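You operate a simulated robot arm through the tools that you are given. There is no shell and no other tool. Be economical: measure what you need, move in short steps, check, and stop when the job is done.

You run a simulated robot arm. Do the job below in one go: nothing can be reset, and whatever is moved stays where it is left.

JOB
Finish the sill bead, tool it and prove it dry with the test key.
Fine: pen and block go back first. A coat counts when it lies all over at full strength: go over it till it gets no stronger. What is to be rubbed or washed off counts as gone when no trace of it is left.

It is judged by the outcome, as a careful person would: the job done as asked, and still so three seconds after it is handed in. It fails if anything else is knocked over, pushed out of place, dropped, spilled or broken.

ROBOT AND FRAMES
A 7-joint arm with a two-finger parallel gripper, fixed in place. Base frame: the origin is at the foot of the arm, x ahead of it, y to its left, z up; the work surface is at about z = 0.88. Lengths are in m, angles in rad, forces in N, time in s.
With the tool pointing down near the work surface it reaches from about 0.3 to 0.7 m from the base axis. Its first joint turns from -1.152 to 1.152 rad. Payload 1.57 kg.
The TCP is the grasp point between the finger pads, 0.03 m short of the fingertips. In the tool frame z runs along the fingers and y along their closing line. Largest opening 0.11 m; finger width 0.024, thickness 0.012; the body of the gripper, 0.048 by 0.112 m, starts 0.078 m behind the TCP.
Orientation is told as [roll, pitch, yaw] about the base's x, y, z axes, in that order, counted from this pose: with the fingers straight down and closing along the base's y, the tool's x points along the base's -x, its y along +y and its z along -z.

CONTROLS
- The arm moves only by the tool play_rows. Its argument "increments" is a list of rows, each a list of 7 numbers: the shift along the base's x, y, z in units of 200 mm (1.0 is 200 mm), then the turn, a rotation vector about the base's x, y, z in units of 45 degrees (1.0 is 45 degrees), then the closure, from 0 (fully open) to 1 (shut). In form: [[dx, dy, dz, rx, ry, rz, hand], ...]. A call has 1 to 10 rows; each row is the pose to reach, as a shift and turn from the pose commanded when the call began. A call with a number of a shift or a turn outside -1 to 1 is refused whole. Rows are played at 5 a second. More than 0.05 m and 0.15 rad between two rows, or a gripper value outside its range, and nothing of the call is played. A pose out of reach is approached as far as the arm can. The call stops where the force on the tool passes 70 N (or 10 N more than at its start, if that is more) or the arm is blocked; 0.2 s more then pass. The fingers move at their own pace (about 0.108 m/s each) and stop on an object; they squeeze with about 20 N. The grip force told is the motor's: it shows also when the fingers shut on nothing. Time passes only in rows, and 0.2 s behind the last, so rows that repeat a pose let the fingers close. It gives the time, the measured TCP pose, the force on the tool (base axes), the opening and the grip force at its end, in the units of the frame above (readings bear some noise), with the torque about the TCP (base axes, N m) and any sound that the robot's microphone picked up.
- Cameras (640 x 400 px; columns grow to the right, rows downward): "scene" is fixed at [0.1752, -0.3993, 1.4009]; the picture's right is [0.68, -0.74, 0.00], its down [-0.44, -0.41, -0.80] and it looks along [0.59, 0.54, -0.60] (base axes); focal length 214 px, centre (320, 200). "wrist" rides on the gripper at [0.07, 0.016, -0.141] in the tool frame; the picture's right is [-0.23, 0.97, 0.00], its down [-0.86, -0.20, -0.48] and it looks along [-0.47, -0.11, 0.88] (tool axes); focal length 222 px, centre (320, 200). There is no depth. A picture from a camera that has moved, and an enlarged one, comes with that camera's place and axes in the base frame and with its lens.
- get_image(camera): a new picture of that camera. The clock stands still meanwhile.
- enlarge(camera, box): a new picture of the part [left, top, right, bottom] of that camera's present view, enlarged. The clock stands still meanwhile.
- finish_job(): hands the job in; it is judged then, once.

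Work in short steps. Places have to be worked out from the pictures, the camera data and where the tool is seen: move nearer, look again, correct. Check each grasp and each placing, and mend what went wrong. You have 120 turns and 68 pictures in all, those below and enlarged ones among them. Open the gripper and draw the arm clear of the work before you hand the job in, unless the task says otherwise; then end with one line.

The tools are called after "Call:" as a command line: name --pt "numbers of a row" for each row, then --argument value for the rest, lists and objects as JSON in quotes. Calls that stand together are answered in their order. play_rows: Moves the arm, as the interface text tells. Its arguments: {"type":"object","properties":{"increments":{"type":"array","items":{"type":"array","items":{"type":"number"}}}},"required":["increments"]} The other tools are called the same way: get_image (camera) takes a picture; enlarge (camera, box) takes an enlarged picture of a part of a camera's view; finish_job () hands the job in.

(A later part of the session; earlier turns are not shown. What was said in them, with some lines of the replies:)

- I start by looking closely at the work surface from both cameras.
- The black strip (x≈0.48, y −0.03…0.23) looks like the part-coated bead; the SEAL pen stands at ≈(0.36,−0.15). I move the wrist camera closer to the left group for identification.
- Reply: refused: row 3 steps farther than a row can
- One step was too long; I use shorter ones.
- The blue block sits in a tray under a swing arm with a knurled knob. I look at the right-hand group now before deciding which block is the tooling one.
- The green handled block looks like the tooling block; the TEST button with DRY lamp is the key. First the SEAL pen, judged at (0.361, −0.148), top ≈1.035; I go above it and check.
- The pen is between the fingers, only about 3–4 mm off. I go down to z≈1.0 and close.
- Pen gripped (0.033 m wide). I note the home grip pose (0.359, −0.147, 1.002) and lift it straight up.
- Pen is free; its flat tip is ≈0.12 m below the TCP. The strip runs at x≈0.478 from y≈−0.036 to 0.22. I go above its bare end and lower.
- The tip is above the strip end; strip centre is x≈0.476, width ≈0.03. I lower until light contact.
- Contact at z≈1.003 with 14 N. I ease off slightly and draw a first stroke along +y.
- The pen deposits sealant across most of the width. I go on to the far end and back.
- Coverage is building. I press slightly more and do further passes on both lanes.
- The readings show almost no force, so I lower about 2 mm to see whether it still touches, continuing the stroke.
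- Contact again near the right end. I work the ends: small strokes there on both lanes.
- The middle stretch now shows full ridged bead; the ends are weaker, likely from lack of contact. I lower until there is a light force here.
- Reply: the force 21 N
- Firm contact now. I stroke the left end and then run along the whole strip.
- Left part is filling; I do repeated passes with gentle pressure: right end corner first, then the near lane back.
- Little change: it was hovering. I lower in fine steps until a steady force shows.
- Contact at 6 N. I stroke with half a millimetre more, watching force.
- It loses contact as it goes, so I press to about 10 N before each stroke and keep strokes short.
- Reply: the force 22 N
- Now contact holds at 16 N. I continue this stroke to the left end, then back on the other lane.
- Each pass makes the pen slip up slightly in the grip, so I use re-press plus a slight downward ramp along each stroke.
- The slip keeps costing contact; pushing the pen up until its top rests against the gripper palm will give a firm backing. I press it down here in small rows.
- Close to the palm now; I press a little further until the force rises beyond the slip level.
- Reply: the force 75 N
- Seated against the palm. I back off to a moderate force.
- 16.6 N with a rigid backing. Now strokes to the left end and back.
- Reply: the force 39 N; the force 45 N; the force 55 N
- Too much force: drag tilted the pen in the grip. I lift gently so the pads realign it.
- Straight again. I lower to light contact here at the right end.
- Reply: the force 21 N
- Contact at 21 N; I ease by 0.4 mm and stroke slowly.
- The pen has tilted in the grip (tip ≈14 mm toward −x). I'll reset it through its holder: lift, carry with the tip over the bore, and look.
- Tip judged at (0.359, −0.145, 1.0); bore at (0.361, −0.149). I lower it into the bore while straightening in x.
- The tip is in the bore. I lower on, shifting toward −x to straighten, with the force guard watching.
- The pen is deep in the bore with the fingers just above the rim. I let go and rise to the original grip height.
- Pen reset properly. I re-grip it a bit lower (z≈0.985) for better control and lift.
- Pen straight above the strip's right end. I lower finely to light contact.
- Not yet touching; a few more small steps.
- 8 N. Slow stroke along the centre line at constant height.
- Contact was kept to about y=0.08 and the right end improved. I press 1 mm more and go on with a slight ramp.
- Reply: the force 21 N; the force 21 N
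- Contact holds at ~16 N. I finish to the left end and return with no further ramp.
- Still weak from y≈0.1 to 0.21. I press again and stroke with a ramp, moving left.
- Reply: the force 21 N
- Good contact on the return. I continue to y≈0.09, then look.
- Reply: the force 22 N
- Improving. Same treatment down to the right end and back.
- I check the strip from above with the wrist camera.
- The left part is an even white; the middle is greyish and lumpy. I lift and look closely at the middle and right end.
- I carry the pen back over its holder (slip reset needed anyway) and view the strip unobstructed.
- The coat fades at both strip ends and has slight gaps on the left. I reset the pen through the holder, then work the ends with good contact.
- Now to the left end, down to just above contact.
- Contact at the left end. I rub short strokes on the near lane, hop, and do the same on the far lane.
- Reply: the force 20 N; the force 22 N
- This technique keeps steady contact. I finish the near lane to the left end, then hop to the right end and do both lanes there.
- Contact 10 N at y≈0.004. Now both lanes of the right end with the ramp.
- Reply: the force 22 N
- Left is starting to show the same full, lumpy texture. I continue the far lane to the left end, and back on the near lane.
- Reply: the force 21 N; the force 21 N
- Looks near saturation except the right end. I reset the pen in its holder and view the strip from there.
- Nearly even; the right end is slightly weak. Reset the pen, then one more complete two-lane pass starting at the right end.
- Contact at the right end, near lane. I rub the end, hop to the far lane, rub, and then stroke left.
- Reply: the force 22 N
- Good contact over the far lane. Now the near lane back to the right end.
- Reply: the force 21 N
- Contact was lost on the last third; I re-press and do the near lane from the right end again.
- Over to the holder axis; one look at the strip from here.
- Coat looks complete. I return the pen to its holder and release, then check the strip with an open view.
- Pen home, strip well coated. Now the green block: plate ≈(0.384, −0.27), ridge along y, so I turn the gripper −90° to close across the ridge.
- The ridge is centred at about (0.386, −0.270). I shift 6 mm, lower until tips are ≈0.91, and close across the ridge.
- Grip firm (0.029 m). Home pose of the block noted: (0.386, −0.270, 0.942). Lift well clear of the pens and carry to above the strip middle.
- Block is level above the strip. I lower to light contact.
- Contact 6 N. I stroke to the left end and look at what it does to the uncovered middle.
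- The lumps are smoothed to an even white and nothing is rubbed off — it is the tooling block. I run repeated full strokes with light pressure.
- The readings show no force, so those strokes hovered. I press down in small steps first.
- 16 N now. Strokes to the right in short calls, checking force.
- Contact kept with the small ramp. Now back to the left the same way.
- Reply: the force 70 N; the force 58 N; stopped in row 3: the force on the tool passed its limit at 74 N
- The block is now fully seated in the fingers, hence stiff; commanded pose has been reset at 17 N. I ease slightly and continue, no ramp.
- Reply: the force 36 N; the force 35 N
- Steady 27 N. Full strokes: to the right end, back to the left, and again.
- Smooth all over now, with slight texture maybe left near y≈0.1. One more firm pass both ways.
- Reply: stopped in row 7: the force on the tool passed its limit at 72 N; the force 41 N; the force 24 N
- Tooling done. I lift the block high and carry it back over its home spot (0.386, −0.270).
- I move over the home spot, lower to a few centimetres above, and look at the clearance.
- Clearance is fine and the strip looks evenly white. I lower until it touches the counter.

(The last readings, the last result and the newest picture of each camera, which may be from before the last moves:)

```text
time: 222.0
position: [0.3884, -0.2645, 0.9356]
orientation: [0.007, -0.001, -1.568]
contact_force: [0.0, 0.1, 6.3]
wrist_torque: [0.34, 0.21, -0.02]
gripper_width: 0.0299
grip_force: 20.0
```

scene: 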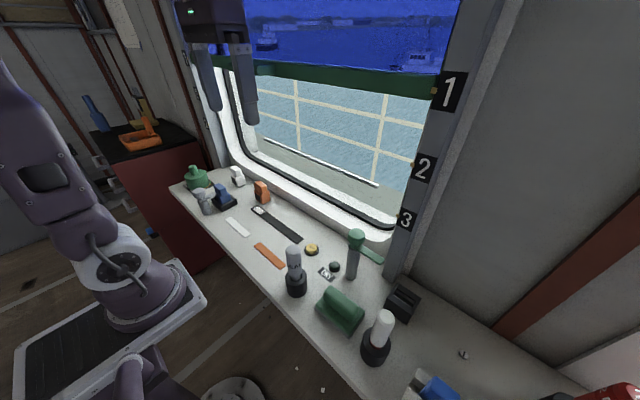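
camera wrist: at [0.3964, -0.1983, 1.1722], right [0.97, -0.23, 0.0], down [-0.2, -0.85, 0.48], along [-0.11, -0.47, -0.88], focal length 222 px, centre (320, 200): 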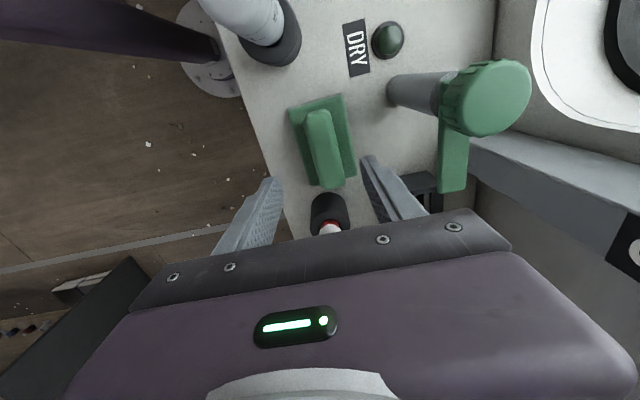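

Block touches the counter (6 N). I open the fingers, rise, and turn back to yaw 0 high up.

Call:
play_rows --pt "0 0 0.002 0 0 0 0.5" --pt "0 0 0.002 0 0 0 0.45" --pt "0 0 0.1 0 0 0 0.45" --pt "0 0 0.3 0 0 0 0.45" --pt "0 0 0.5 0 0 0 0.45" --pt "0 0 0.7 0 0 0 0.45" --pt "0 0 0.9 0 0 0 0.6" --pt "0 0 0.9 0 0 0 1.0"

Call:
play_rows --pt "0 0 0 0 0 0.17 1" --pt "0 0 0 0 0 0.34 1" --pt "0 0 0 0 0 0.51 1" --pt "0 0 0 0 0 0.68 1" --pt "0 0 0 0 0 0.85 1" --pt "0 0 0 0 0 1.0 1"

Call:
play_rows --pt "0.05 0.1 0 0 0 0.17 1" --pt "0.1 0.3 0 0 0 0.34 1" --pt "0.2 0.5 0 0 0 0.51 1" --pt "0.3 0.7 0 0 0 0.68 1" --pt "0.4 0.85 0 0 0 0.85 1" --pt "0.44 0.87 0 0 0 1.0 1" --pt "0.44 0.87 0 0 0 1.0 1"

```text
time: 223.8
position: [0.3896, -0.2607, 1.1167]
orientation: [0.009, 0.004, -1.571]
contact_force: [0.1, -0.4, -0.3]
wrist_torque: [-0.01, 0.02, 0.01]
gripper_width: 0.0
grip_force: 19.4
```

```text
time: 225.2
position: [0.3869, -0.2645, 1.1158]
orientation: [0.008, 0.002, -0.781]
contact_force: [0.1, -0.2, -0.1]
wrist_torque: [-0.03, 0.03, 0.01]
gripper_width: 0.0
grip_force: 19.6
```

```text
time: 226.8
position: [0.4754, -0.0897, 1.1162]
orientation: [0.01, 0.0, 0.002]
contact_force: [-0.6, 0.5, -0.1]
wrist_torque: [-0.02, 0.02, 0.02]
gripper_width: 0.0001
grip_force: 20.2
```

Fingers shut, over the TEST button at ≈(0.473, −0.087). I lower toward it.

Call:
play_rows --pt "-0.01 0.01 -0.2 0 0 0 1" --pt "-0.01 0.01 -0.4 0 0 0 1" --pt "-0.01 0.01 -0.6 0 0 0 1" --pt "-0.01 0.01 -0.75 0 0 0 1" --pt "-0.01 0.01 -0.85 0 0 0 1" --pt "-0.01 0.01 -0.85 0 0 0 1"

Call:
play_rows --pt "0 0 -0.015 0 0 0 1" --pt "0 0 -0.03 0 0 0 1" --pt "0 0 -0.03 0 0 0 1"

```text
time: 228.2
position: [0.4724, -0.0892, 0.9455]
orientation: [0.007, 0.002, -0.001]
contact_force: [0.8, -0.3, -0.8]
wrist_torque: [-0.04, 0.02, 0.01]
gripper_width: 0.0
grip_force: 19.9
```

```text
time: 229.0
position: [0.4729, -0.088, 0.9399]
orientation: [0.009, 0.002, 0.001]
contact_force: [1.2, -1.1, 0.9]
wrist_torque: [0.02, -0.02, 0.0]
gripper_width: 0.0
grip_force: 20.0
```

Nothing yet; a few more small steps down.

Call:
play_rows --pt "0 0 -0.01 0 0 0 1" --pt "0 0 -0.02 0 0 0 1" --pt "0 0 -0.02 0 0 0 1"

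Call:
play_rows --pt "0 0 -0.01 0 0 0 1" --pt "0 0 -0.02 0 0 0 1" --pt "0 0 -0.02 0 0 0 1"

```text
time: 229.8
position: [0.4723, -0.0874, 0.9348]
orientation: [0.008, 0.002, -0.001]
contact_force: [0.1, -0.1, -0.5]
wrist_torque: [0.0, 0.02, 0.02]
gripper_width: 0.0
grip_force: 19.9
```

```text
time: 230.6
position: [0.4725, -0.0871, 0.9311]
orientation: [0.009, 0.002, 0.0]
contact_force: [-0.5, 0.1, 0.4]
wrist_torque: [-0.02, 0.0, 0.01]
gripper_width: 0.0
grip_force: 19.8
```

Call:
play_rows --pt "0 0 -0.01 0 0 0 1" --pt "0 0 -0.015 0 0 0 1" --pt "0 0 -0.015 0 0 0 1"

Call:
play_rows --pt "0 0 -0.01 0 0 0 1" --pt "0 0 -0.015 0 0 0 1" --pt "0 0 -0.015 0 0 0 1"

```text
time: 231.4
position: [0.4722, -0.0874, 0.9278]
orientation: [0.009, 0.002, -0.002]
contact_force: [-0.5, 0.8, -0.3]
wrist_torque: [0.0, -0.03, 0.01]
gripper_width: 0.0
grip_force: 19.9
```

```text
time: 232.2
position: [0.4718, -0.0874, 0.9245]
orientation: [0.009, 0.001, 0.001]
contact_force: [0.2, -0.5, 0.3]
wrist_torque: [0.0, -0.02, 0.0]
gripper_width: 0.0
grip_force: 20.7
```

Tips at ≈0.895 and still free; I go on in 2 mm steps.

Call:
play_rows --pt "0 0 -0.01 0 0 0 1" --pt "0 0 -0.01 0 0 0 1"

Call:
play_rows --pt "0 0 -0.01 0 0 0 1" --pt "0 0 -0.01 0 0 0 1"

```text
time: 232.8
position: [0.4713, -0.0877, 0.9223]
orientation: [0.008, 0.003, 0.001]
contact_force: [-0.7, -0.1, 0.1]
wrist_torque: [-0.02, 0.01, -0.02]
gripper_width: 0.0001
grip_force: 19.8
```

```text
time: 233.4
position: [0.4721, -0.0878, 0.9208]
orientation: [0.008, 0.002, 0.0]
contact_force: [-0.2, 0.1, 0.7]
wrist_torque: [0.0, -0.01, -0.04]
gripper_width: 0.0001
grip_force: 19.8
heard: click
```

A click was heard. I rise off the button, open the fingers and look at the scene.

Call:
play_rows --pt "0 0 0.0 0 0 0 1" --pt "0 0 0.2 0 0 0 1" --pt "0 0 0.4 0 0 0 1" --pt "0 0 0.6 0 0 0 1" --pt "-0.1 0 0.8 0 0 0 1" --pt "-0.2 0.15 0.9 0 0 0 0.6" --pt "-0.3 0.3 1.0 0 0 0 0.3"

Call:
play_rows --pt "-0.1 0 0.2 0 0 0 0" --pt "-0.2 0.0 0.4 0 0 0 0" --pt "-0.3 0 0.6 0 0 0 0" --pt "-0.35 0 0.8 0 0 0 0" --pt "-0.4 0 0.95 0 0 0 0" --pt "-0.4 0 0.95 0 0 0 0"

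Call:
enlarge --camera "scene" --box '[250, 190, 410, 320]'

```text
time: 235.0
position: [0.415, -0.0277, 1.1219]
orientation: [0.009, 0.003, 0.001]
contact_force: [0.6, 0.4, 0.3]
wrist_torque: [0.0, -0.02, 0.02]
gripper_width: 0.077
grip_force: 0.1
```

```text
time: 236.4
position: [0.3313, -0.0279, 1.313]
orientation: [0.01, 0.001, 0.002]
contact_force: [-0.3, 0.2, -0.2]
wrist_torque: [0.0, 0.0, 0.03]
gripper_width: 0.1101
grip_force: 0.0
```

```text
3.08 times, centred on (330, 255) of scene
camera zoom: at [0.1752, -0.3993, 1.4009], right [0.68, -0.74, 0.0], down [-0.44, -0.41, -0.8], along [0.59, 0.54, -0.6], focal length 660 px, centre (289, 31)
```

zoom: 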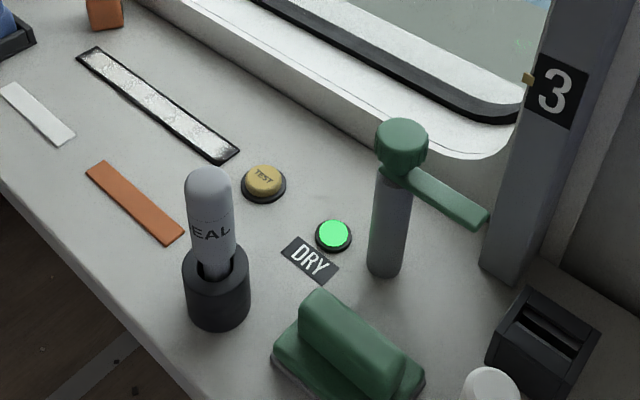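

The DRY lamp is lit, pen and block are home. Last picture: a close check of the strip.

Call:
enlarge --camera "scene" --box '[255, 195, 319, 235]'

```text
10.00 times, centred on (287, 215) of scene
camera zoom: at [0.1752, -0.3993, 1.4009], right [0.68, -0.74, 0.0], down [-0.44, -0.41, -0.8], along [0.59, 0.54, -0.6], focal length 2145 px, centre (650, 50)
```

zoom: 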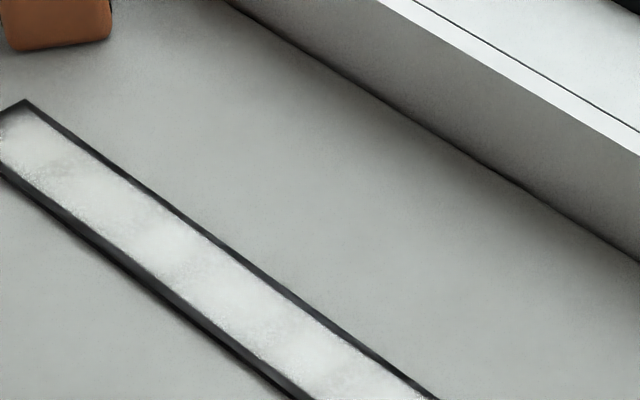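

The part of the bead in view is evenly white and smooth, the DRY lamp is lit, the tools are home and the arm is clear with the gripper open. I hand the job in.

Call:
finish_job

```text
The job is handed in.
```

The sill bead is coated and tooled, the SEAL pen and green block are back in place, and pressing TEST lit the DRY lamp; my last close-up did not show the far right end of the bead.
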